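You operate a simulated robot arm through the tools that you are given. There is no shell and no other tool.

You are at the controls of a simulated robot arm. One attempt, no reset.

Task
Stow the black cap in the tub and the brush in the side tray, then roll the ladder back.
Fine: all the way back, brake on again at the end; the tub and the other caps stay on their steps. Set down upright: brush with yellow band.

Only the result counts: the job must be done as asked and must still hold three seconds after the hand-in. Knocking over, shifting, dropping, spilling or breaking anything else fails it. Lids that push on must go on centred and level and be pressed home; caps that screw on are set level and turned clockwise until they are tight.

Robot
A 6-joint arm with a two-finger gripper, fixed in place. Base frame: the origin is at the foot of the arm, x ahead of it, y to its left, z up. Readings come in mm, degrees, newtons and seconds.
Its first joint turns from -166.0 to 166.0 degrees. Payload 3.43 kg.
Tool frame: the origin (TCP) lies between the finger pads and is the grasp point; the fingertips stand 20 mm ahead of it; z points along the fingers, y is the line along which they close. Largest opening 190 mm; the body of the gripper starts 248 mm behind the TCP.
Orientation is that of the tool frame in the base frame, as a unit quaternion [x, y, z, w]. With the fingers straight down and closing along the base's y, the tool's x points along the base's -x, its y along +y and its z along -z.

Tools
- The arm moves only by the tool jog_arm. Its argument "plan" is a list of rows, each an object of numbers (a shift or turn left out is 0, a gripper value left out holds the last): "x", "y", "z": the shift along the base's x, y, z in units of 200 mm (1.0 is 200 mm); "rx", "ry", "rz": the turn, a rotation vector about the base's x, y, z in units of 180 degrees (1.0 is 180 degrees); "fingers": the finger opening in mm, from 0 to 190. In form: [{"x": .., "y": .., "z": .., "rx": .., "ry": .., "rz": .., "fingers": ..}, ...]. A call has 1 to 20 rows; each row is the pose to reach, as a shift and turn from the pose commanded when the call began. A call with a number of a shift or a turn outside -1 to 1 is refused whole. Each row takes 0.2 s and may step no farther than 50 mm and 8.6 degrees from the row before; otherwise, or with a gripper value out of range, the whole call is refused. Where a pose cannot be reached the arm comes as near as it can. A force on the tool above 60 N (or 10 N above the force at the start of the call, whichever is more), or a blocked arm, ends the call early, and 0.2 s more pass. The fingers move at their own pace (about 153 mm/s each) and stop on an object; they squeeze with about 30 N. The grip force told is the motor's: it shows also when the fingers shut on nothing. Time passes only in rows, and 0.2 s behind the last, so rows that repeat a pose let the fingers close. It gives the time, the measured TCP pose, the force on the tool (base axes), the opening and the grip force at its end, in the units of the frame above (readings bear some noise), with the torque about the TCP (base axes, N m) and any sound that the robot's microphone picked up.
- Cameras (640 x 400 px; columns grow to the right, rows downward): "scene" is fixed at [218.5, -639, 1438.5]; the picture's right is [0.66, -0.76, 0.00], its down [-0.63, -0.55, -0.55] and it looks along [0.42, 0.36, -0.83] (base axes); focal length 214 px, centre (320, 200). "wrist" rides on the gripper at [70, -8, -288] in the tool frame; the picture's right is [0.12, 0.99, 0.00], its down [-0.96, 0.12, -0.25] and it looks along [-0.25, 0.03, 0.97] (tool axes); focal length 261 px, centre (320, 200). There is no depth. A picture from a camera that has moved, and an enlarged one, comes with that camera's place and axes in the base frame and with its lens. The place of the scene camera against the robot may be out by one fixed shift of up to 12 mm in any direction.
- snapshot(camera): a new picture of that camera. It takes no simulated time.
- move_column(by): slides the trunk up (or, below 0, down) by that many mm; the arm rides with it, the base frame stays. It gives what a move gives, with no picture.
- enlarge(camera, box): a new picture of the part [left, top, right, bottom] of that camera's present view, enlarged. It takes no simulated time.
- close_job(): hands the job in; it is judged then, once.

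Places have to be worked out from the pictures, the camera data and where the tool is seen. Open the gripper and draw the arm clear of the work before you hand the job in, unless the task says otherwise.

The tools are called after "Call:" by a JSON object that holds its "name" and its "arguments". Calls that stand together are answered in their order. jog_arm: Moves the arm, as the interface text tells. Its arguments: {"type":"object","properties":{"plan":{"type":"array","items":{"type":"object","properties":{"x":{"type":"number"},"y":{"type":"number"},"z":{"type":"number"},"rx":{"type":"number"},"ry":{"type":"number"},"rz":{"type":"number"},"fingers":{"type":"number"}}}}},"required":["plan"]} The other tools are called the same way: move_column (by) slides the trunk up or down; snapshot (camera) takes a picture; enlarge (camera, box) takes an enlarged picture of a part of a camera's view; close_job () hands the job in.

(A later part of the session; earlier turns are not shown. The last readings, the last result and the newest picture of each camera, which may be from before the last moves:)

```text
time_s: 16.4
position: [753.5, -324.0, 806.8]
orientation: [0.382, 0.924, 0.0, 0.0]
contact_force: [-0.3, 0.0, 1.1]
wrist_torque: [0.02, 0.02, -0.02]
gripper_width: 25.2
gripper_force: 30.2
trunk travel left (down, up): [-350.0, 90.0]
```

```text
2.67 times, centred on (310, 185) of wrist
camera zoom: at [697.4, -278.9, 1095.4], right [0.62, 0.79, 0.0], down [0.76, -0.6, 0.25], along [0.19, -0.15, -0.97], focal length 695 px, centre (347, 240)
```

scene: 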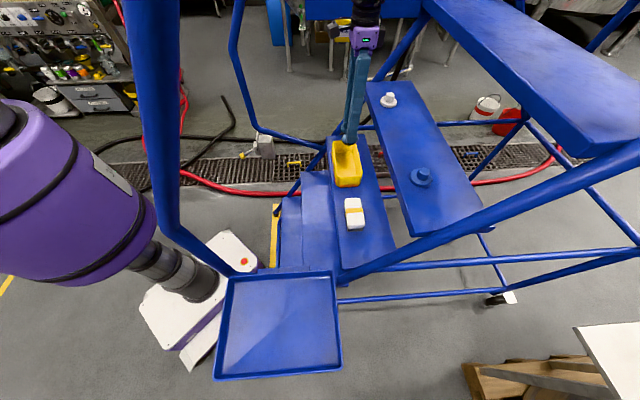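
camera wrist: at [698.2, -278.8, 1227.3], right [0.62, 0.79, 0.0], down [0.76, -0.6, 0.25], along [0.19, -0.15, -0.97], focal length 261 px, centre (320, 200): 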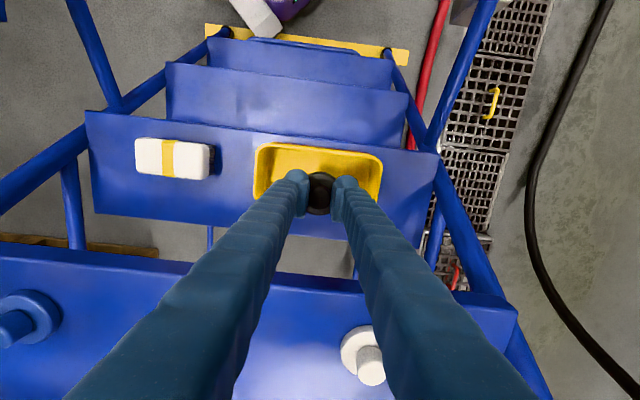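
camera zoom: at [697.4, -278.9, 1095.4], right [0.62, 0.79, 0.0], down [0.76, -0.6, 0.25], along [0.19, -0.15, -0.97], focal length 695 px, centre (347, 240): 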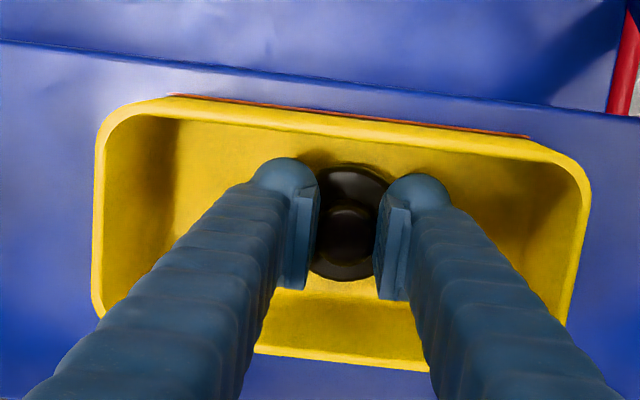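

The cap is well inside the tub, so I'll lower in small steps and watch for floor contact.

Call:
{"name": "jog_arm", "arguments": {"plan": [{"z": -0.015}, {"z": -0.03}, {"z": -0.03}]}}

Call:
{"name": "jog_arm", "arguments": {"plan": [{"z": -0.01}, {"z": -0.015}, {"z": -0.015}]}}

```text
time_s: 17.2
position: [752.6, -325.1, 801.7]
orientation: [0.382, 0.924, 0.0, 0.0]
contact_force: [-0.1, 0.1, -0.1]
wrist_torque: [-0.02, -0.05, 0.01]
gripper_width: 25.1
gripper_force: 30.1
trunk travel left (down, up): [-350.0, 90.0]
```

```text
time_s: 18.0
position: [752.6, -324.2, 798.5]
orientation: [0.382, 0.924, 0.001, 0.001]
contact_force: [0.4, 0.4, -0.6]
wrist_torque: [0.01, 0.01, 0.0]
gripper_width: 25.2
gripper_force: 30.4
trunk travel left (down, up): [-350.0, 90.0]
```

No contact yet at z=798.5. I'll continue down in small steps.

Call:
{"name": "jog_arm", "arguments": {"plan": [{"z": -0.01}, {"z": -0.015}, {"z": -0.015}]}}

Call:
{"name": "jog_arm", "arguments": {"plan": [{"z": -0.01}, {"z": -0.015}, {"z": -0.015}]}}

```text
time_s: 18.8
position: [752.5, -325.3, 794.5]
orientation: [0.383, 0.924, 0.0, 0.0]
contact_force: [0.1, 0.0, 0.6]
wrist_torque: [0.02, -0.01, 0.01]
gripper_width: 25.5
gripper_force: 30.1
trunk travel left (down, up): [-350.0, 90.0]
```

```text
time_s: 19.6
position: [752.0, -323.7, 794.0]
orientation: [0.382, 0.924, -0.001, 0.001]
contact_force: [0.2, 1.8, 17.0]
wrist_torque: [0.02, -0.01, -0.02]
gripper_width: 25.2
gripper_force: 30.7
trunk travel left (down, up): [-350.0, 90.0]
```

Contact: 17 N, so the cap is sitting on the tub floor. I'll ease up 2 mm, open to 60 mm, and rise clear.

Call:
{"name": "jog_arm", "arguments": {"plan": [{"z": 0.008}, {"z": 0.008, "fingers": 35}, {"z": 0.008, "fingers": 60}, {"z": 0.008, "fingers": 60}, {"z": 0.1, "fingers": 60}, {"z": 0.3, "fingers": 60}, {"z": 0.55, "fingers": 60}, {"z": 0.8, "fingers": 60}]}}

Call:
{"name": "snapshot", "arguments": {"camera": "wrist"}}

Call:
{"name": "enlarge", "arguments": {"camera": "scene", "box": [315, 110, 395, 210]}}

```text
time_s: 21.4
position: [752.3, -325.4, 955.5]
orientation: [0.382, 0.924, 0.0, 0.0]
contact_force: [-0.3, 0.2, -0.5]
wrist_torque: [-0.01, -0.08, -0.01]
gripper_width: 60.1
gripper_force: 0.1
trunk travel left (down, up): [-350.0, 90.0]
```

```text
taken
camera wrist: at [697.1, -280.9, 1243.9], right [0.62, 0.79, 0.0], down [0.76, -0.6, 0.25], along [0.19, -0.15, -0.97], focal length 261 px, centre (320, 200)
```

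wrist: 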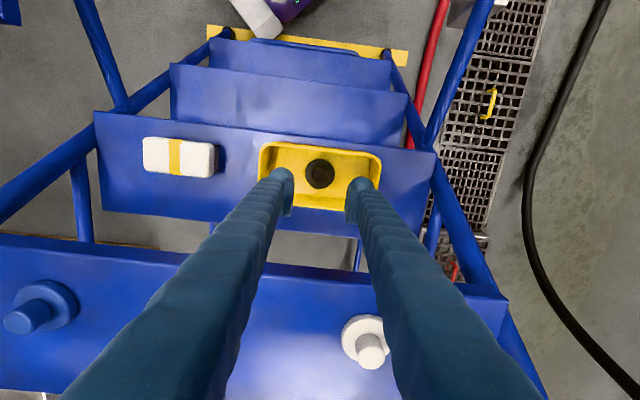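

```text
4.00 times, centred on (355, 160) of scene
camera zoom: at [218.5, -639.0, 1438.5], right [0.66, -0.76, 0.0], down [-0.63, -0.55, -0.55], along [0.42, 0.36, -0.83], focal length 858 px, centre (180, 360)
```

zoom: 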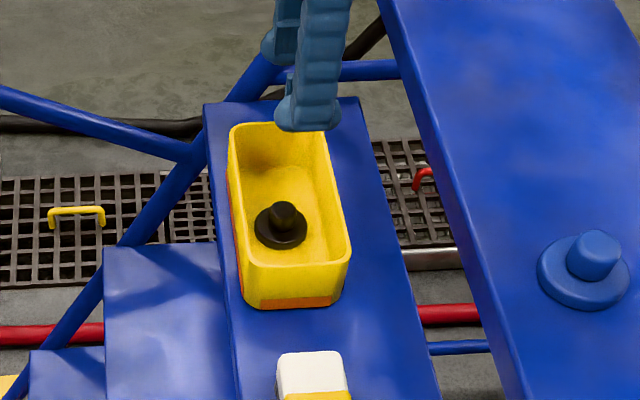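

The cap stands inside the tub and the other caps haven't moved. Next is the brush at about (579, -492), long axis along the step: I'll move over it with the fingers open to 150.

Call:
{"name": "jog_arm", "arguments": {"plan": [{"x": -0.14, "y": -0.14, "z": 0.1}, {"x": -0.29, "y": -0.28, "z": 0.2, "fingers": 150}, {"x": -0.44, "y": -0.42, "z": 0.25}, {"x": -0.58, "y": -0.56, "z": 0.25}, {"x": -0.72, "y": -0.7, "z": 0.25}, {"x": -0.865, "y": -0.835, "z": 0.25}]}}

Call:
{"name": "snapshot", "arguments": {"camera": "wrist"}}

Call:
{"name": "enlarge", "arguments": {"camera": "wrist", "box": [230, 130, 410, 250]}}

Call:
{"name": "snapshot", "arguments": {"camera": "scene"}}

```text
time_s: 22.8
position: [577.8, -491.6, 1003.0]
orientation: [0.383, 0.924, 0.0, 0.001]
contact_force: [-1.4, -0.1, -0.3]
wrist_torque: [0.05, -0.03, -0.01]
gripper_width: 149.8
gripper_force: 0.0
trunk travel left (down, up): [-350.0, 90.0]
```

```text
taken
camera wrist: at [521.9, -446.6, 1292.3], right [0.62, 0.79, 0.0], down [0.76, -0.6, 0.25], along [0.19, -0.15, -0.97], focal length 261 px, centre (320, 200)
```

wrist: 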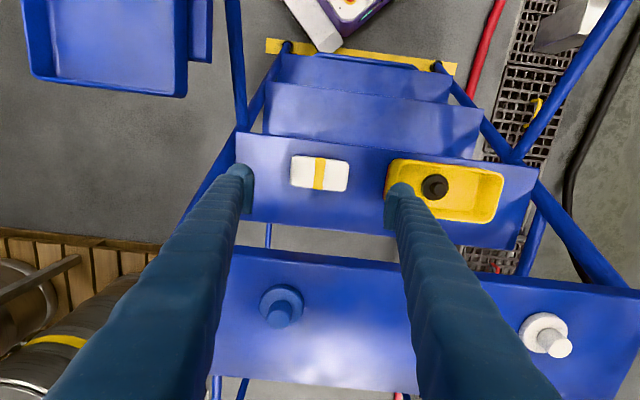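

```text
3.33 times, centred on (320, 190) of wrist
camera zoom: at [521.9, -446.6, 1292.3], right [0.62, 0.79, 0.0], down [0.76, -0.6, 0.25], along [0.19, -0.15, -0.97], focal length 869 px, centre (320, 233)
```

zoom: 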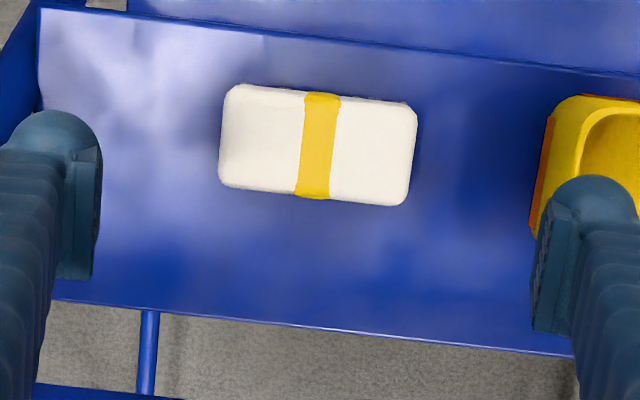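

```text
taken
```

scene: 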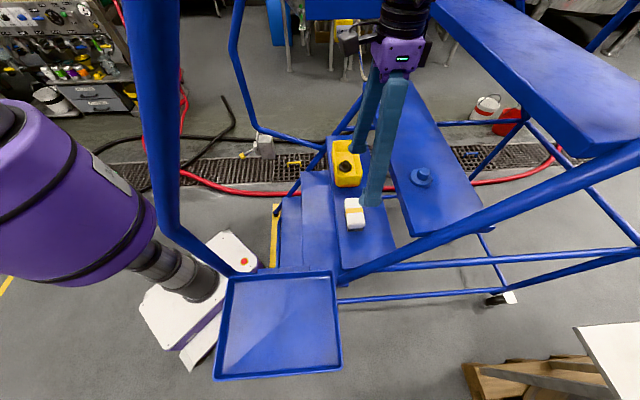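

The brush centre is (577, -493), about 107 × 58 mm, aligned with the tool. I'll zoom in the scene view to judge the block and bristle heights.

Call:
{"name": "enlarge", "arguments": {"camera": "scene", "box": [330, 180, 390, 250]}}

```text
5.71 times, centred on (360, 215) of scene
camera zoom: at [218.5, -639.0, 1438.5], right [0.66, -0.76, 0.0], down [-0.63, -0.55, -0.55], along [0.42, 0.36, -0.83], focal length 1226 px, centre (91, 114)
```

zoom: 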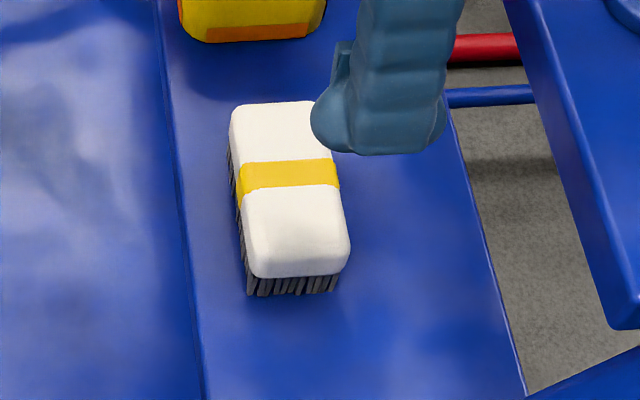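

Block top is about z≈804 with roughly 22 mm of bristles under it. I'll descend astride the brush ends, tips to about z≈805 first, to check clearance.

Call:
{"name": "jog_arm", "arguments": {"plan": [{"y": -0.01, "z": -0.2}, {"y": -0.01, "z": -0.4}, {"y": -0.01, "z": -0.6}, {"y": -0.01, "z": -0.78}, {"y": -0.01, "z": -0.88}, {"y": -0.01, "z": -0.88}]}}

Call:
{"name": "enlarge", "arguments": {"camera": "wrist", "box": [200, 110, 440, 280]}}

Call:
{"name": "enlarge", "arguments": {"camera": "scene", "box": [320, 130, 420, 260]}}

```text
time_s: 24.2
position: [578.9, -494.3, 828.2]
orientation: [0.382, 0.924, 0.0, -0.001]
contact_force: [0.3, -0.2, -0.5]
wrist_torque: [-0.03, 0.02, 0.04]
gripper_width: 149.9
gripper_force: 0.1
trunk travel left (down, up): [-350.0, 90.0]
```

```text
2.35 times, centred on (320, 195) of wrist
camera zoom: at [523.9, -449.1, 1116.4], right [0.62, 0.79, 0.0], down [0.76, -0.6, 0.25], along [0.19, -0.15, -0.97], focal length 613 px, centre (320, 212)
```

zoom: 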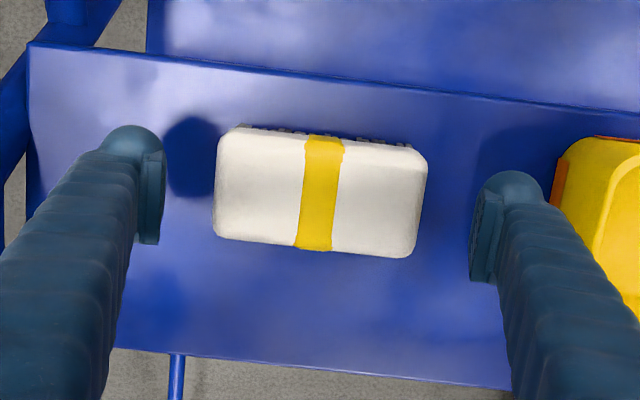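

```text
3.08 times, centred on (370, 195) of scene
camera zoom: at [218.5, -639.0, 1438.5], right [0.66, -0.76, 0.0], down [-0.63, -0.55, -0.55], along [0.42, 0.36, -0.83], focal length 660 px, centre (166, 215)
```

zoom: 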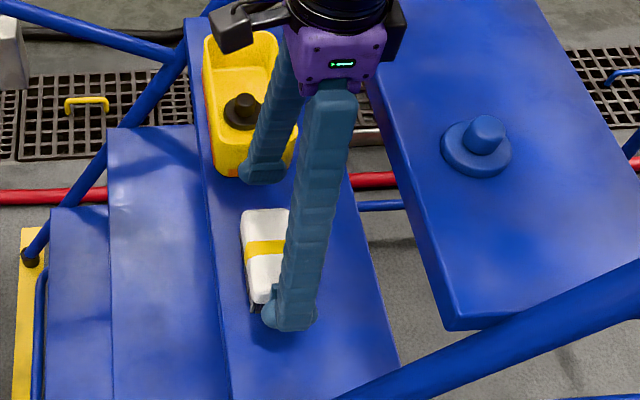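

The brush is centred between the fingers. I'll lower to TCP z≈797 and close gently.

Call:
{"name": "jog_arm", "arguments": {"plan": [{"z": -0.08}, {"z": -0.155}, {"z": -0.155, "fingers": 125}, {"z": -0.155, "fingers": 110}, {"z": -0.155, "fingers": 90}, {"z": -0.155, "fingers": 90}, {"z": -0.155, "fingers": 90}]}}

Call:
{"name": "enlarge", "arguments": {"camera": "wrist", "box": [200, 110, 440, 280]}}

Call:
{"name": "enlarge", "arguments": {"camera": "scene", "box": [330, 170, 390, 250]}}

```text
time_s: 25.8
position: [578.0, -494.3, 794.8]
orientation: [0.383, 0.924, -0.001, 0.0]
contact_force: [0.2, 0.9, 0.3]
wrist_torque: [0.02, -0.08, 0.01]
gripper_width: 111.4
gripper_force: 29.5
trunk travel left (down, up): [-350.0, 90.0]
```

```text
2.35 times, centred on (320, 195) of wrist
camera zoom: at [523.5, -449.4, 1084.3], right [0.62, 0.79, 0.0], down [0.76, -0.6, 0.25], along [0.19, -0.15, -0.97], focal length 613 px, centre (320, 212)
```

zoom: 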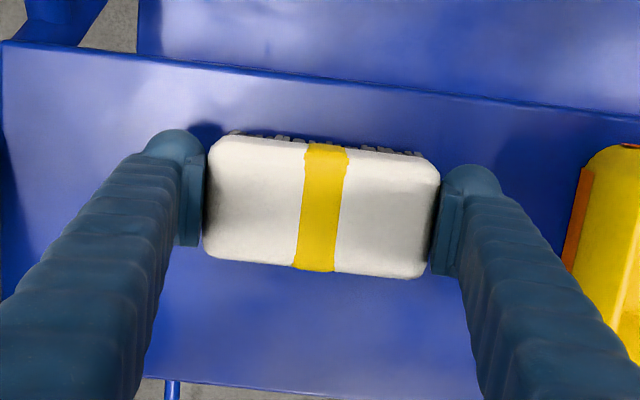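

```text
5.00 times, centred on (360, 210) of scene
camera zoom: at [218.5, -639.0, 1438.5], right [0.66, -0.76, 0.0], down [-0.63, -0.55, -0.55], along [0.42, 0.36, -0.83], focal length 1072 px, centre (120, 150)
```

zoom: 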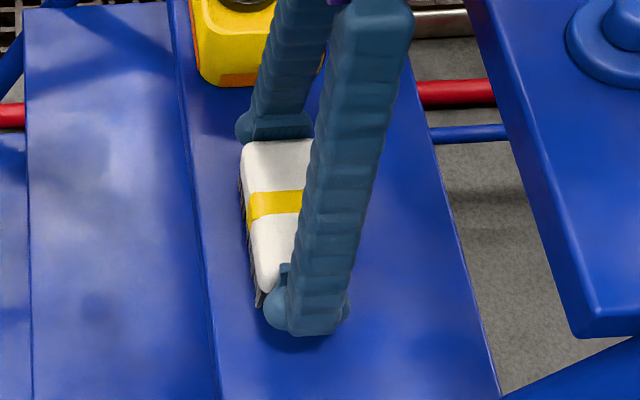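

The brush is gripped at 111 mm with 30 N. I'll lift it straight up, slowly at first.

Call:
{"name": "jog_arm", "arguments": {"plan": [{"z": 0.04}, {"z": 0.12}, {"z": 0.25}, {"z": 0.45}, {"z": 0.65}, {"z": 0.85}, {"z": 1.0}]}}

Call:
{"name": "snapshot", "arguments": {"camera": "wrist"}}

Call:
{"name": "snapshot", "arguments": {"camera": "scene"}}

```text
time_s: 27.4
position: [578.2, -494.3, 995.9]
orientation: [0.382, 0.924, 0.0, 0.0]
contact_force: [-0.1, 0.2, -1.3]
wrist_torque: [-0.03, -0.02, 0.02]
gripper_width: 111.4
gripper_force: 30.1
trunk travel left (down, up): [-350.0, 90.0]
```

```text
taken
camera wrist: at [523.3, -449.9, 1284.2], right [0.62, 0.79, 0.0], down [0.76, -0.6, 0.25], along [0.19, -0.15, -0.97], focal length 261 px, centre (320, 200)
```

wrist: 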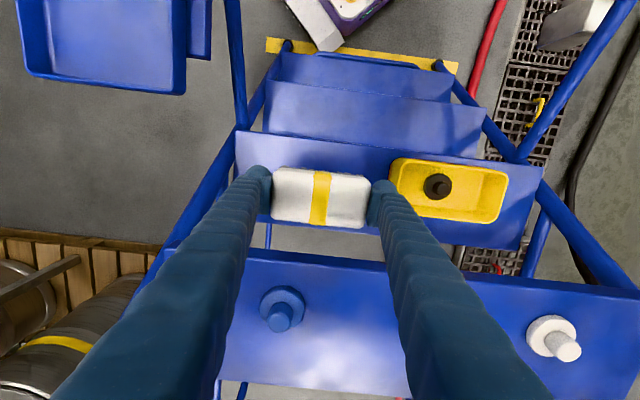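

```text
taken
```

scene: 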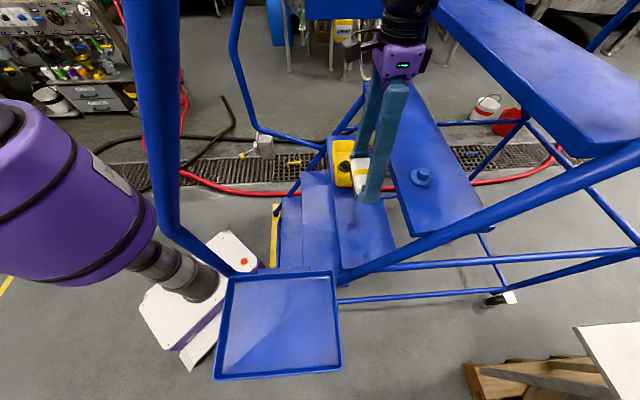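

The brush is held level and upright. The tray sits just outside the right handrail, about z≈895 at the rim, s≈-350 to -151 and n≈391 to 652. I'll go up and back towards the robot, then cross over the low front end of the rail.

Call:
{"name": "jog_arm", "arguments": {"plan": [{"x": -0.1, "y": 0.1, "z": 0.12}, {"x": -0.23, "y": 0.23, "z": 0.25}, {"x": -0.37, "y": 0.37, "z": 0.38}, {"x": -0.51, "y": 0.51, "z": 0.5}, {"x": -0.65, "y": 0.65, "z": 0.62}, {"x": -0.8, "y": 0.8, "z": 0.75}]}}

Call:
{"name": "jog_arm", "arguments": {"plan": [{"x": -0.08, "y": 0.08, "z": 0.18}, {"x": -0.16, "y": 0.16, "z": 0.36}, {"x": -0.25, "y": 0.25, "z": 0.54}, {"x": -0.34, "y": 0.34, "z": 0.72}, {"x": -0.43, "y": 0.43, "z": 0.9}]}}

Call:
{"name": "snapshot", "arguments": {"camera": "wrist"}}

Call:
{"name": "snapshot", "arguments": {"camera": "scene"}}

```text
time_s: 28.8
position: [416.2, -331.2, 1146.6]
orientation: [0.382, 0.924, 0.0, 0.001]
contact_force: [0.1, 1.2, -0.6]
wrist_torque: [-0.08, -0.1, 0.01]
gripper_width: 111.1
gripper_force: 30.3
trunk travel left (down, up): [-350.0, 90.0]
```

```text
time_s: 30.0
position: [332.2, -245.2, 1323.0]
orientation: [0.383, 0.924, 0.002, -0.004]
contact_force: [-0.1, -0.1, -1.8]
wrist_torque: [0.12, -0.09, 0.0]
gripper_width: 111.5
gripper_force: 29.9
trunk travel left (down, up): [-350.0, 90.0]
```

```text
taken
camera wrist: at [277.2, -202.3, 1612.3], right [0.62, 0.79, 0.0], down [0.76, -0.6, 0.24], along [0.19, -0.15, -0.97], focal length 261 px, centre (320, 200)
```

wrist: 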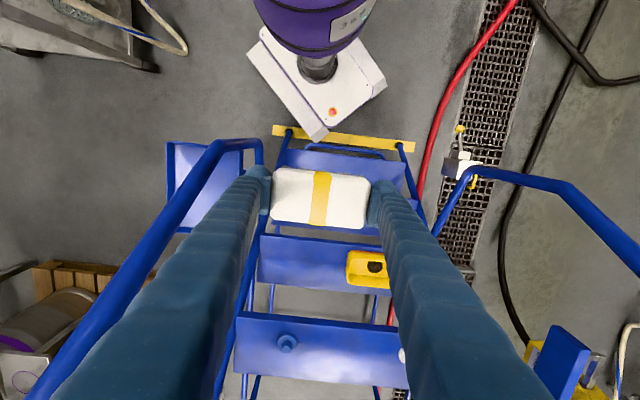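

```text
taken
```

scene: 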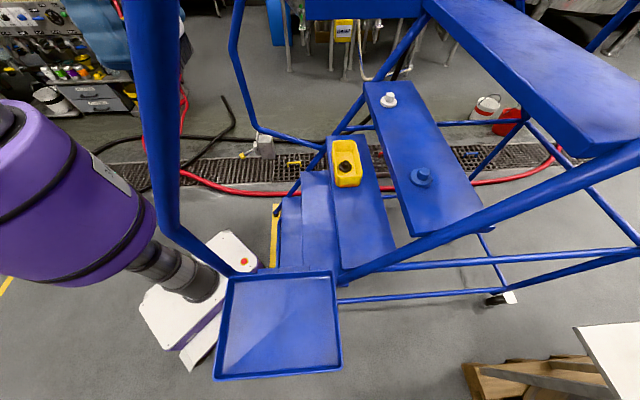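

At n≈408 and z≈1323 the brush is well above the rail's low bend (z≈1088). I'll cross to the outer side in the -s direction.

Call:
{"name": "jog_arm", "arguments": {"plan": [{"x": -0.15, "y": -0.15}, {"x": -0.3, "y": -0.3}, {"x": -0.45, "y": -0.45}, {"x": -0.595, "y": -0.595}]}}

Call:
{"name": "snapshot", "arguments": {"camera": "wrist"}}

Call:
{"name": "snapshot", "arguments": {"camera": "scene"}}

```text
time_s: 31.0
position: [212.7, -367.0, 1326.8]
orientation: [0.383, 0.924, 0.0, 0.0]
contact_force: [0.4, -0.6, -1.2]
wrist_torque: [0.14, 0.0, -0.03]
gripper_width: 111.2
gripper_force: 29.8
trunk travel left (down, up): [-350.0, 90.0]
```

```text
taken
camera wrist: at [158.1, -321.3, 1615.4], right [0.62, 0.79, 0.0], down [0.76, -0.6, 0.25], along [0.2, -0.15, -0.97], focal length 261 px, centre (320, 200)
```

wrist: 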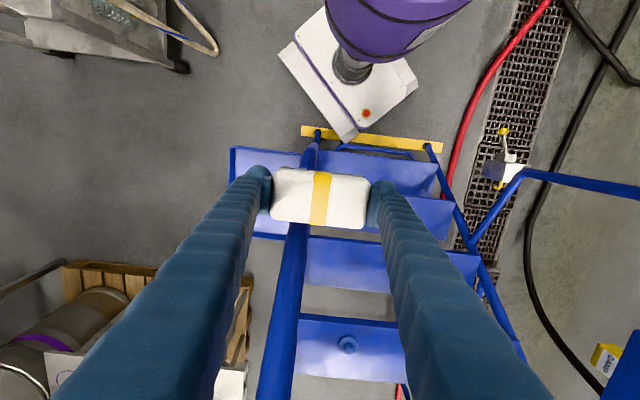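

```text
taken
```

scene: 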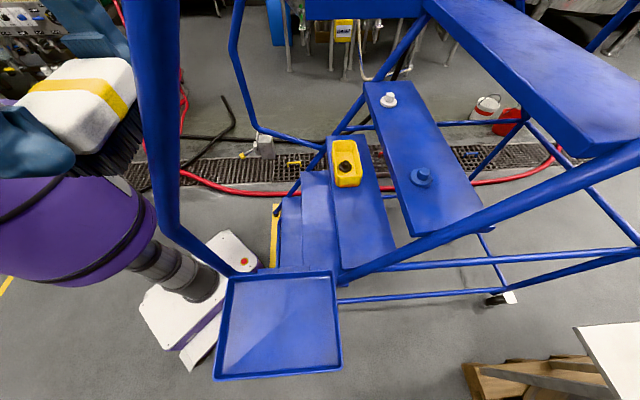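

The brush is passing over the rail with clearance. I'll continue to s≈-275, outside the rail.

Call:
{"name": "jog_arm", "arguments": {"plan": [{"x": -0.15, "y": -0.15}, {"x": -0.3, "y": -0.3}, {"x": -0.45, "y": -0.45}, {"x": -0.595, "y": -0.595}]}}

Call:
{"name": "snapshot", "arguments": {"camera": "wrist"}}

Call:
{"name": "snapshot", "arguments": {"camera": "scene"}}

```text
time_s: 32.0
position: [94.6, -485.8, 1325.4]
orientation: [0.382, 0.924, 0.0, -0.001]
contact_force: [-0.5, 0.4, -1.5]
wrist_torque: [0.13, -0.02, 0.0]
gripper_width: 111.2
gripper_force: 30.2
trunk travel left (down, up): [-350.0, 90.0]
```

```text
taken
camera wrist: at [38.7, -440.7, 1613.5], right [0.62, 0.79, 0.0], down [0.76, -0.6, 0.25], along [0.19, -0.15, -0.97], focal length 261 px, centre (320, 200)
```

wrist: 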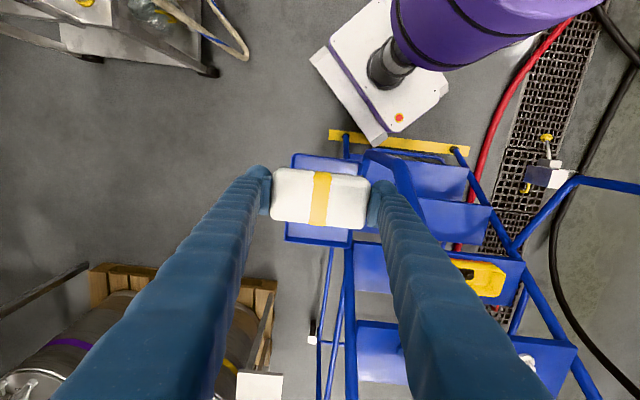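

```text
taken
```

scene: 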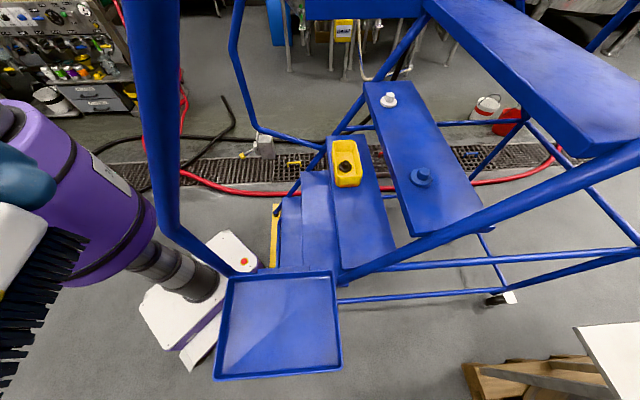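

The brush is over the tray's front, outside the rail. The gripper body would foul the sloping rail with this orientation, so I'll turn it +90° (closing line along the tray's length) while moving to s≈-265, n≈500.

Call:
{"name": "jog_arm", "arguments": {"plan": [{"rz": 0.041}, {"rz": 0.083}, {"rz": 0.125}, {"rz": 0.166}, {"rz": 0.208, "x": 0.02, "y": -0.016}, {"rz": 0.25, "x": 0.06, "y": -0.05}, {"rz": 0.291, "x": 0.11, "y": -0.09}, {"rz": 0.333, "x": 0.16, "y": -0.13}, {"rz": 0.375, "x": 0.21, "y": -0.17}, {"rz": 0.416, "x": 0.26, "y": -0.21}, {"rz": 0.458, "x": 0.31, "y": -0.25}, {"rz": 0.5, "x": 0.358, "y": -0.276}, {"rz": 0.5, "x": 0.358, "y": -0.276}]}}

Call:
{"name": "snapshot", "arguments": {"camera": "wrist"}}

Call:
{"name": "snapshot", "arguments": {"camera": "scene"}}

```text
time_s: 34.8
position: [165.8, -539.6, 1326.7]
orientation: [-0.384, 0.923, 0.0, 0.0]
contact_force: [-0.7, -0.2, -1.9]
wrist_torque: [0.0, -0.01, -0.02]
gripper_width: 110.9
gripper_force: 29.4
trunk travel left (down, up): [-350.0, 90.0]
```

```text
taken
camera wrist: at [122.4, -595.7, 1614.6], right [-0.79, 0.62, 0.0], down [0.6, 0.76, 0.25], along [0.15, 0.19, -0.97], focal length 261 px, centre (320, 200)
```

wrist: 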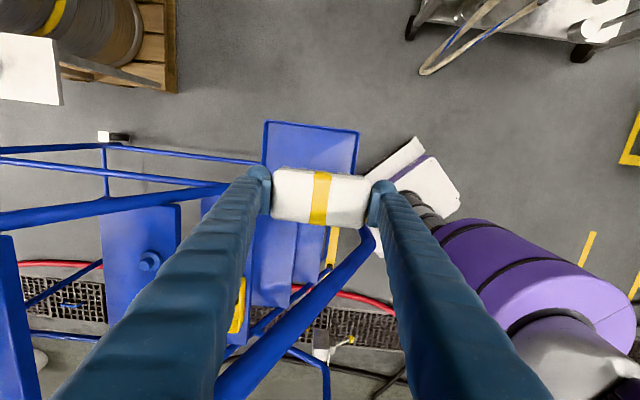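

```text
taken
```

scene: 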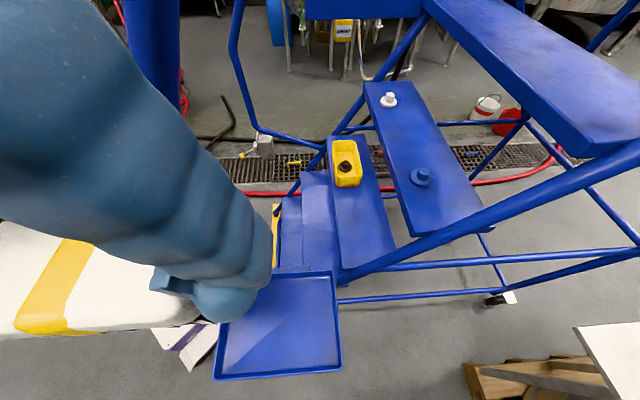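

Now the tool is aligned along the tray, over (s≈-264, n≈499), with the tray spanning n 405–656 and s -353 to -151. I'll descend in stages.

Call:
{"name": "jog_arm", "arguments": {"plan": [{"z": -0.2}, {"z": -0.4}, {"z": -0.6}, {"z": -0.8}, {"z": -1.0}]}}

Call:
{"name": "snapshot", "arguments": {"camera": "wrist"}}

Call:
{"name": "snapshot", "arguments": {"camera": "scene"}}

```text
time_s: 36.0
position: [165.6, -538.1, 1123.1]
orientation: [-0.383, 0.924, 0.001, 0.0]
contact_force: [-0.4, 0.2, -1.6]
wrist_torque: [0.02, 0.04, 0.0]
gripper_width: 111.1
gripper_force: 30.0
trunk travel left (down, up): [-350.0, 90.0]
```

```text
taken
camera wrist: at [122.2, -593.7, 1412.4], right [-0.79, 0.62, 0.0], down [0.6, 0.76, 0.25], along [0.15, 0.19, -0.97], focal length 261 px, centre (320, 200)
```

wrist: 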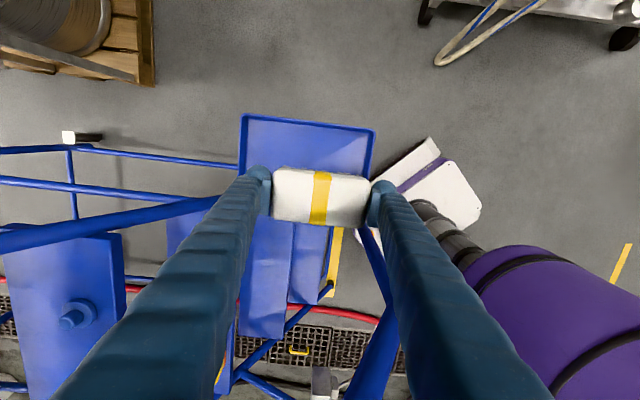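

```text
taken
```

scene: 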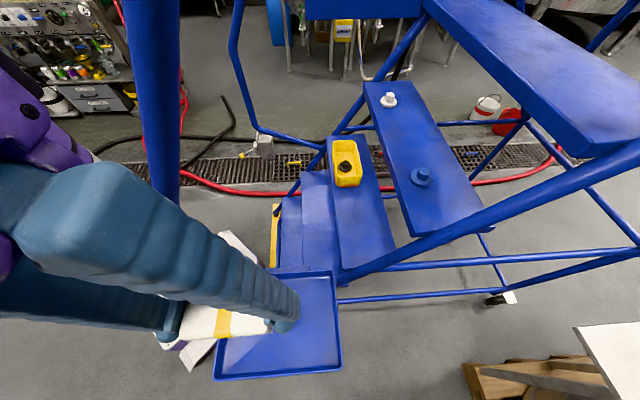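

Clear of the rail. I'll nudge 8 mm further along n to keep the front finger away from the tray wall, and descend closer.

Call:
{"name": "jog_arm", "arguments": {"plan": [{"z": -0.2}, {"z": -0.4, "x": 0.014, "y": -0.014}, {"z": -0.6, "x": 0.028, "y": -0.028}, {"z": -0.75, "x": 0.028, "y": -0.028}, {"z": -0.85, "x": 0.028, "y": -0.028}]}}

Call:
{"name": "snapshot", "arguments": {"camera": "wrist"}}

Call:
{"name": "enlarge", "arguments": {"camera": "scene", "box": [160, 180, 380, 400]}}

```text
time_s: 37.2
position: [173.4, -546.5, 954.5]
orientation: [-0.382, 0.924, 0.0, -0.001]
contact_force: [-0.3, 0.1, -0.5]
wrist_torque: [-0.03, 0.01, -0.01]
gripper_width: 110.8
gripper_force: 30.1
trunk travel left (down, up): [-350.0, 90.0]
```

```text
taken
camera wrist: at [129.4, -601.2, 1242.5], right [-0.79, 0.62, 0.0], down [0.6, 0.76, 0.25], along [0.15, 0.19, -0.97], focal length 261 px, centre (320, 200)
```

wrist: 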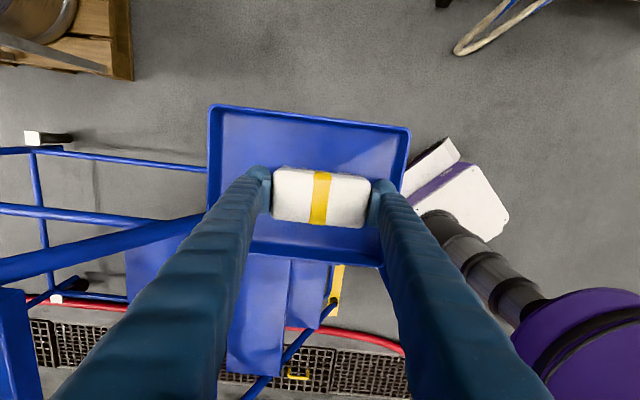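

```text
1.82 times, centred on (270, 290) of scene
camera zoom: at [218.5, -639.0, 1438.5], right [0.66, -0.76, 0.0], down [-0.63, -0.55, -0.55], along [0.42, 0.36, -0.83], focal length 390 px, centre (411, 36)
```

zoom: 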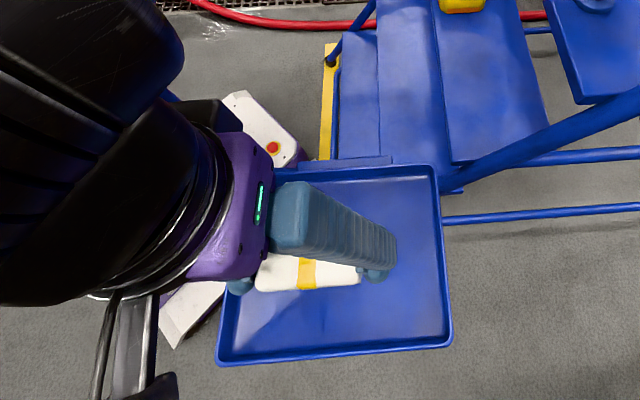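

The brush sits well inside the tray outline. I'll lower the last part slowly, watching the force.

Call:
{"name": "jog_arm", "arguments": {"plan": [{"z": -0.08}, {"z": -0.15}, {"z": -0.17}, {"z": -0.17}]}}

Call:
{"name": "jog_arm", "arguments": {"plan": [{"z": -0.015}, {"z": -0.03}, {"z": -0.03}]}}

Call:
{"name": "enlarge", "arguments": {"camera": "scene", "box": [200, 240, 360, 390]}}

```text
time_s: 38.2
position: [172.4, -545.8, 920.7]
orientation: [-0.383, 0.924, 0.0, 0.0]
contact_force: [-0.6, -0.5, -1.1]
wrist_torque: [0.01, 0.01, 0.0]
gripper_width: 110.8
gripper_force: 29.9
trunk travel left (down, up): [-350.0, 90.0]
```

```text
time_s: 39.0
position: [172.6, -546.3, 915.9]
orientation: [-0.383, 0.924, 0.0, -0.001]
contact_force: [-0.5, 0.0, -0.3]
wrist_torque: [-0.04, 0.02, -0.01]
gripper_width: 111.1
gripper_force: 30.2
trunk travel left (down, up): [-350.0, 90.0]
```

```text
2.67 times, centred on (280, 315) of scene
camera zoom: at [218.5, -639.0, 1438.5], right [0.66, -0.76, 0.0], down [-0.63, -0.55, -0.55], along [0.42, 0.36, -0.83], focal length 572 px, centre (427, -107)
```

zoom: 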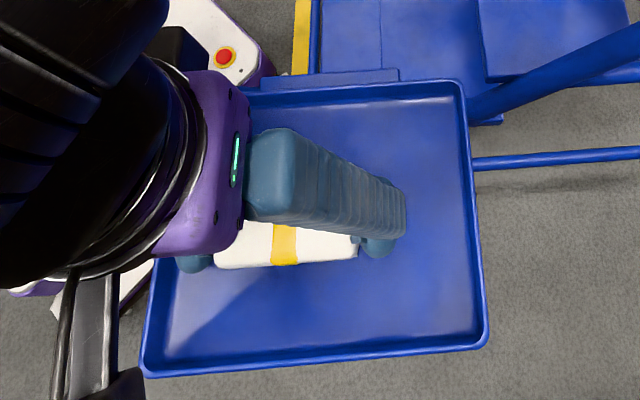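

No contact yet at z≈916. I'll continue down in small steps.

Call:
{"name": "jog_arm", "arguments": {"plan": [{"z": -0.015}, {"z": -0.03}, {"z": -0.03}]}}

Call:
{"name": "jog_arm", "arguments": {"plan": [{"z": -0.015}, {"z": -0.025}, {"z": -0.025}]}}

Call:
{"name": "jog_arm", "arguments": {"plan": [{"z": -0.01}, {"z": -0.02}, {"z": -0.02}]}}

```text
time_s: 39.8
position: [172.4, -546.3, 911.2]
orientation: [-0.383, 0.924, -0.002, -0.001]
contact_force: [-1.4, 2.6, 33.7]
wrist_torque: [0.3, -0.27, 0.08]
gripper_width: 111.6
gripper_force: 29.8
trunk travel left (down, up): [-350.0, 90.0]
```

```text
time_s: 40.6
position: [171.8, -544.9, 905.7]
orientation: [-0.383, 0.924, -0.002, 0.0]
contact_force: [1.2, -0.8, 33.5]
wrist_torque: [0.15, -0.23, 0.02]
gripper_width: 113.1
gripper_force: 30.0
trunk travel left (down, up): [-350.0, 90.0]
```

```text
time_s: 41.4
position: [171.9, -545.0, 902.2]
orientation: [-0.383, 0.924, 0.0, 0.0]
contact_force: [1.3, -1.7, 29.4]
wrist_torque: [0.04, -0.14, -0.16]
gripper_width: 114.5
gripper_force: 29.6
trunk travel left (down, up): [-350.0, 90.0]
```

Contact came at about z≈912: the brush rests on the tray floor and the fingers slid down the block slightly. I'll check before releasing.

Call:
{"name": "enlarge", "arguments": {"camera": "scene", "box": [200, 260, 320, 360]}}

Call:
{"name": "enlarge", "arguments": {"camera": "wrist", "box": [200, 110, 440, 280]}}

```text
4.00 times, centred on (260, 310) of scene
camera zoom: at [218.5, -639.0, 1438.5], right [0.66, -0.76, 0.0], down [-0.63, -0.55, -0.55], along [0.42, 0.36, -0.83], focal length 858 px, centre (560, -240)
```

zoom: 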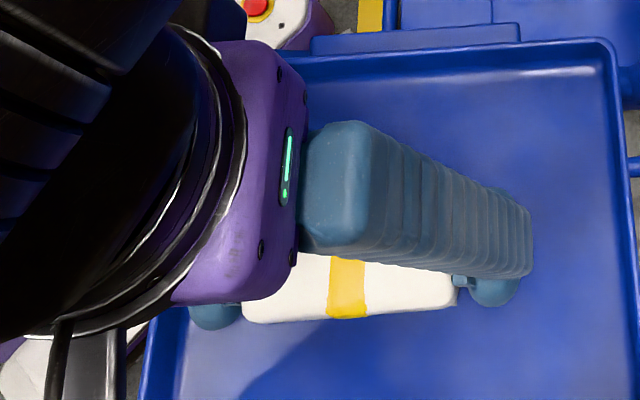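

```text
2.35 times, centred on (320, 195) of wrist
camera zoom: at [128.5, -600.5, 1190.2], right [-0.79, 0.62, 0.0], down [0.6, 0.76, 0.25], along [0.15, 0.19, -0.97], focal length 613 px, centre (320, 212)
```

zoom: 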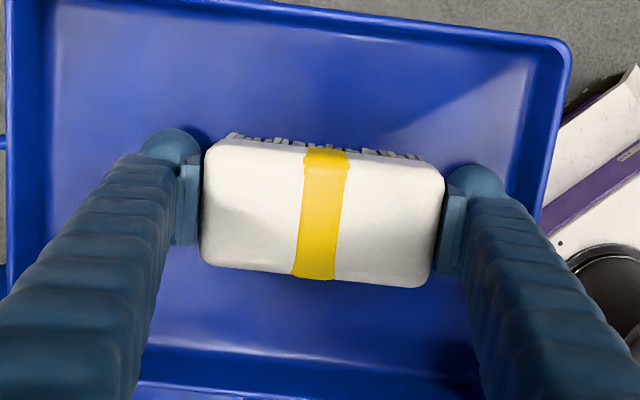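

The brush looks level and upright on its bristles. I'll ease up 3 mm, open only to 130 mm so the front finger stays off the tray wall, then rise straight up.

Call:
{"name": "jog_arm", "arguments": {"plan": [{"z": 0.008}, {"z": 0.015, "fingers": 118}, {"z": 0.015, "fingers": 124}, {"z": 0.015, "fingers": 130}, {"z": 0.015, "fingers": 130}, {"z": 0.08, "fingers": 130}, {"z": 0.2, "fingers": 130}, {"z": 0.4, "fingers": 130}, {"z": 0.6, "fingers": 130}]}}

Call:
{"name": "snapshot", "arguments": {"camera": "wrist"}}

Call:
{"name": "enlarge", "arguments": {"camera": "scene", "box": [200, 260, 360, 390]}}

```text
time_s: 43.4
position: [172.3, -548.2, 1022.7]
orientation: [-0.382, 0.924, 0.0, 0.0]
contact_force: [-1.1, 0.3, -0.1]
wrist_torque: [-0.03, -0.03, 0.02]
gripper_width: 129.7
gripper_force: 0.0
trunk travel left (down, up): [-350.0, 90.0]
```

```text
taken
camera wrist: at [128.6, -601.9, 1310.9], right [-0.79, 0.62, 0.0], down [0.6, 0.76, 0.25], along [0.15, 0.19, -0.97], focal length 261 px, centre (320, 200)
```

wrist: 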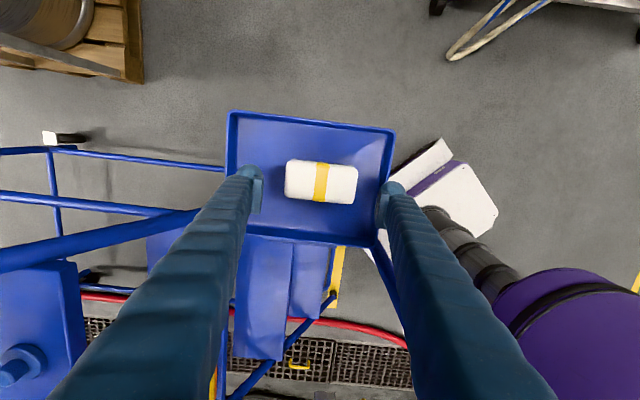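

```text
3.08 times, centred on (280, 325) of scene
camera zoom: at [218.5, -639.0, 1438.5], right [0.66, -0.76, 0.0], down [-0.63, -0.55, -0.55], along [0.42, 0.36, -0.83], focal length 660 px, centre (443, -185)
```

zoom: 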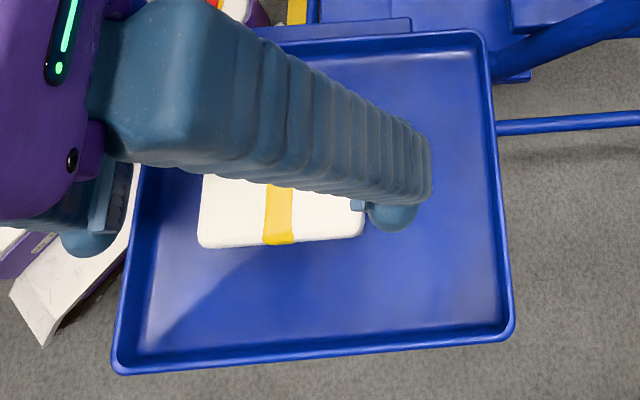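

The brush stands upright in the tray, released cleanly. I'll rise back up above the rail, then turn back and cross over towards the brake lever.

Call:
{"name": "jog_arm", "arguments": {"plan": [{"z": 0.2}, {"z": 0.4}, {"z": 0.6}, {"z": 0.8}, {"z": 1.0}]}}

Call:
{"name": "jog_arm", "arguments": {"plan": [{"z": 0.2, "fingers": 60}, {"z": 0.4}, {"z": 0.52, "rz": -0.041}, {"z": 0.52, "rz": -0.083, "x": -0.04, "y": 0.04}, {"z": 0.52, "rz": -0.125, "x": -0.09, "y": 0.09}, {"z": 0.52, "rz": -0.166, "x": -0.14, "y": 0.14}, {"z": 0.52, "rz": -0.208, "x": -0.19, "y": 0.19}, {"z": 0.52, "rz": -0.25, "x": -0.24, "y": 0.24}, {"z": 0.52, "rz": -0.291, "x": -0.29, "y": 0.29}, {"z": 0.52, "rz": -0.333, "x": -0.33, "y": 0.33}, {"z": 0.52, "rz": -0.375, "x": -0.35, "y": 0.35}, {"z": 0.52, "rz": -0.416, "x": -0.35, "y": 0.35}, {"z": 0.52, "rz": -0.458, "x": -0.35, "y": 0.35}, {"z": 0.52, "rz": -0.5, "x": -0.35, "y": 0.35}]}}

Call:
{"name": "snapshot", "arguments": {"camera": "wrist"}}

Call:
{"name": "enlarge", "arguments": {"camera": "scene", "box": [200, 250, 360, 390]}}

```text
time_s: 44.6
position: [172.6, -545.1, 1221.1]
orientation: [-0.382, 0.924, 0.0, 0.0]
contact_force: [-1.4, -0.3, 0.5]
wrist_torque: [0.02, -0.05, 0.0]
gripper_width: 130.1
gripper_force: 0.1
trunk travel left (down, up): [-350.0, 90.0]
```

```text
time_s: 47.6
position: [101.8, -476.2, 1324.9]
orientation: [0.384, 0.923, 0.001, 0.0]
contact_force: [-1.0, 0.3, -0.3]
wrist_torque: [0.02, 0.0, 0.01]
gripper_width: 60.0
gripper_force: 0.0
trunk travel left (down, up): [-350.0, 90.0]
```

```text
taken
camera wrist: at [46.1, -431.7, 1613.4], right [0.62, 0.79, 0.0], down [0.76, -0.6, 0.25], along [0.19, -0.15, -0.97], focal length 261 px, centre (320, 200)
```

wrist: 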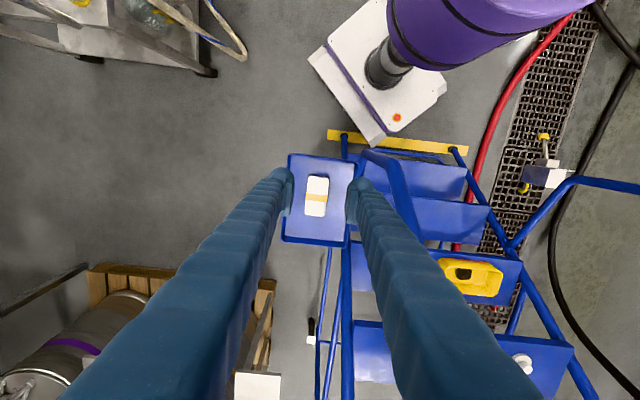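

```text
2.86 times, centred on (280, 320) of scene
camera zoom: at [218.5, -639.0, 1438.5], right [0.66, -0.76, 0.0], down [-0.63, -0.55, -0.55], along [0.42, 0.36, -0.83], focal length 613 px, centre (434, -143)
```

zoom: 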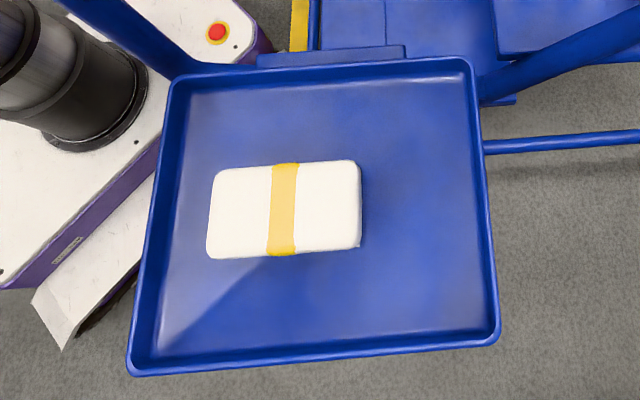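

The brush rests well inside the tray. I'll cross back over the ladder's front at the same height towards the left rail.

Call:
{"name": "jog_arm", "arguments": {"plan": [{"x": 0.14, "y": 0.14}, {"x": 0.28, "y": 0.28}, {"x": 0.43, "y": 0.43}, {"x": 0.57, "y": 0.57}, {"x": 0.71, "y": 0.71}, {"x": 0.86, "y": 0.86}, {"x": 1.0, "y": 1.0}]}}

Call:
{"name": "jog_arm", "arguments": {"plan": [{"x": 0.14, "y": 0.14}, {"x": 0.28, "y": 0.28}, {"x": 0.43, "y": 0.43}, {"x": 0.57, "y": 0.57}, {"x": 0.71, "y": 0.71}, {"x": 0.84, "y": 0.86}, {"x": 0.95, "y": 1.0}]}}

Call:
{"name": "jog_arm", "arguments": {"plan": [{"x": 0.02, "y": 0.17, "z": -0.1}, {"x": 0.04, "y": 0.34, "z": -0.2}, {"x": 0.06, "y": 0.51, "z": -0.3}, {"x": 0.08, "y": 0.68, "z": -0.4}, {"x": 0.1, "y": 0.85, "z": -0.5}, {"x": 0.12, "y": 1.0, "z": -0.6}]}}

Call:
{"name": "snapshot", "arguments": {"camera": "wrist"}}

Call:
{"name": "snapshot", "arguments": {"camera": "scene"}}

```text
time_s: 49.2
position: [299.3, -276.2, 1322.7]
orientation: [0.383, 0.924, 0.001, -0.003]
contact_force: [0.1, 0.7, 0.5]
wrist_torque: [-0.03, 0.03, -0.03]
gripper_width: 59.8
gripper_force: 0.1
trunk travel left (down, up): [-350.0, 90.0]
```

```text
time_s: 50.8
position: [492.8, -77.8, 1325.3]
orientation: [0.382, 0.924, 0.001, 0.0]
contact_force: [-0.1, 0.0, 0.2]
wrist_torque: [-0.05, 0.12, 0.01]
gripper_width: 59.7
gripper_force: 0.0
trunk travel left (down, up): [-350.0, 90.0]
```

```text
time_s: 52.2
position: [515.1, 124.5, 1203.2]
orientation: [0.382, 0.924, 0.0, -0.001]
contact_force: [-0.4, 0.2, 0.3]
wrist_torque: [-0.02, 0.01, 0.03]
gripper_width: 60.2
gripper_force: 0.0
trunk travel left (down, up): [-350.0, 90.0]
```

```text
taken
camera wrist: at [459.9, 169.0, 1492.2], right [0.62, 0.79, 0.0], down [0.76, -0.6, 0.25], along [0.19, -0.15, -0.97], focal length 261 px, centre (320, 200)
```

wrist: 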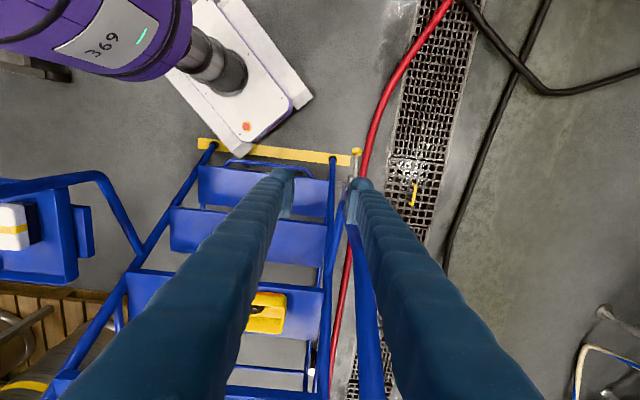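

```text
taken
```

scene: 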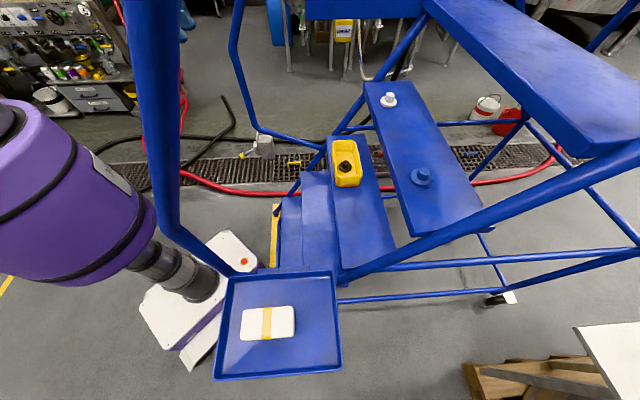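

I'm near the left rail post now. I'll move above the ball handle (s≈560, n≈246), lower, and open the fingers so I can see the lever between them.

Call:
{"name": "jog_arm", "arguments": {"plan": [{"x": 0.07, "y": 0.12, "fingers": 150}, {"x": 0.14, "y": 0.25}, {"x": 0.21, "y": 0.38, "z": -0.1}, {"x": 0.285, "y": 0.5, "z": -0.3}, {"x": 0.285, "y": 0.5, "z": -0.5}, {"x": 0.285, "y": 0.5, "z": -0.7}]}}

Call:
{"name": "snapshot", "arguments": {"camera": "wrist"}}

Call:
{"name": "enlarge", "arguments": {"camera": "wrist", "box": [250, 100, 400, 250]}}

Call:
{"name": "snapshot", "arguments": {"camera": "scene"}}

```text
time_s: 53.6
position: [575.8, 222.6, 1063.7]
orientation: [0.383, 0.924, 0.0, -0.001]
contact_force: [0.5, -0.2, 0.4]
wrist_torque: [0.02, 0.06, 0.02]
gripper_width: 149.8
gripper_force: 0.0
trunk travel left (down, up): [-350.0, 90.0]
```

```text
taken
camera wrist: at [520.6, 268.1, 1351.6], right [0.62, 0.79, 0.0], down [0.76, -0.6, 0.25], along [0.19, -0.15, -0.97], focal length 261 px, centre (320, 200)
```

wrist: 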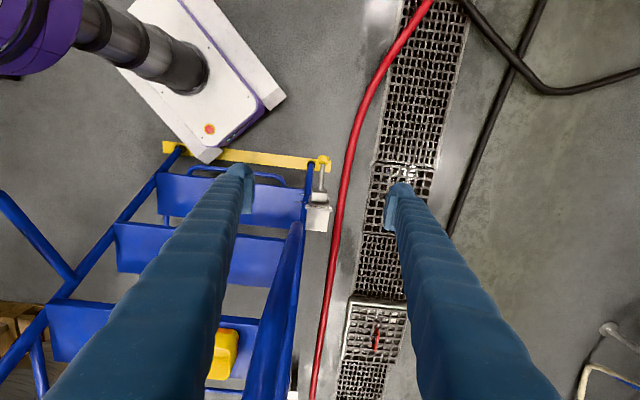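

```text
2.67 times, centred on (325, 175) of wrist
camera zoom: at [520.6, 268.1, 1351.6], right [0.62, 0.79, 0.0], down [0.76, -0.6, 0.25], along [0.19, -0.15, -0.97], focal length 695 px, centre (307, 267)
```

zoom: 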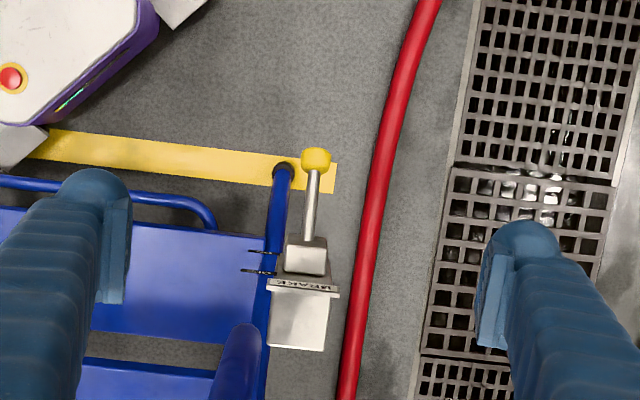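

```text
taken
```

scene: 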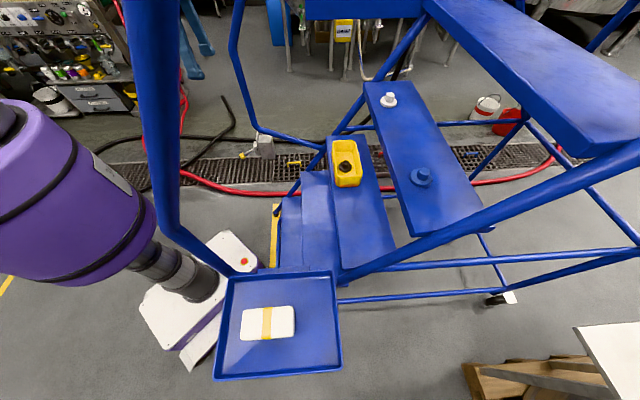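

There's a plate labelled "BRAKE" with tick marks. I'll zoom in closer.

Call:
{"name": "enlarge", "arguments": {"camera": "wrist", "box": [295, 145, 345, 185]}}

Call:
{"name": "enlarge", "arguments": {"camera": "wrist", "box": [290, 180, 350, 240]}}

Call:
{"name": "enlarge", "arguments": {"camera": "scene", "box": [230, 120, 290, 170]}}

```text
10.00 times, centred on (320, 165) of wrist
camera zoom: at [520.6, 268.1, 1351.6], right [0.62, 0.79, 0.0], down [0.76, -0.6, 0.25], along [0.19, -0.15, -0.97], focal length 2606 px, centre (320, 550)
```

zoom: 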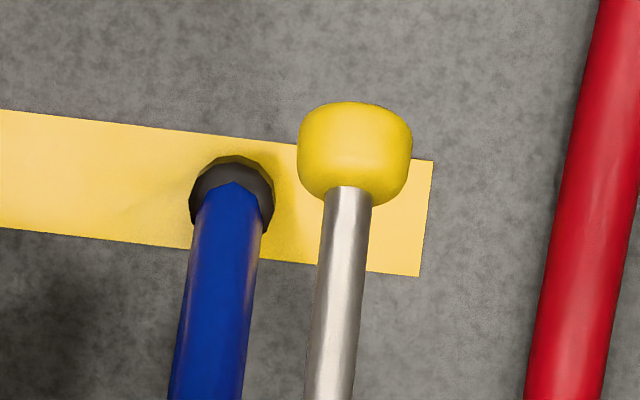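

```text
6.67 times, centred on (320, 210) of wrist
camera zoom: at [520.6, 268.1, 1351.6], right [0.62, 0.79, 0.0], down [0.76, -0.6, 0.25], along [0.19, -0.15, -0.97], focal length 1738 px, centre (320, 133)
```

zoom: 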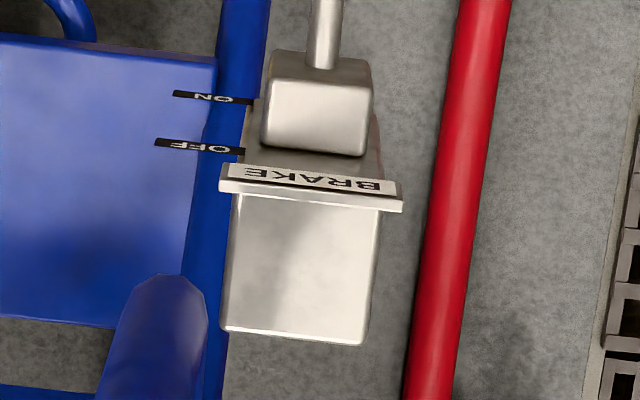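

```text
8.00 times, centred on (260, 145) of scene
camera zoom: at [218.5, -639.0, 1438.5], right [0.66, -0.76, 0.0], down [-0.63, -0.55, -0.55], along [0.42, 0.36, -0.83], focal length 1716 px, centre (800, 640)
```

zoom: 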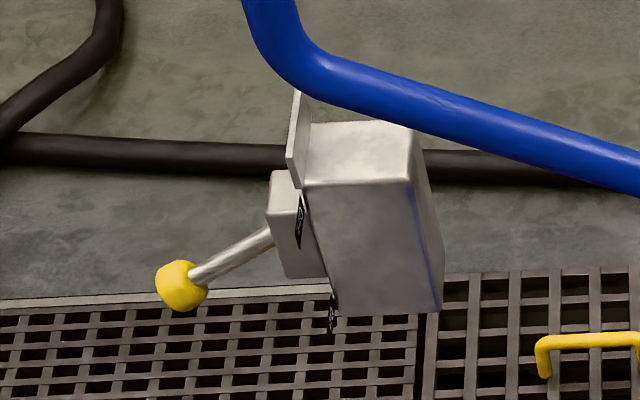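

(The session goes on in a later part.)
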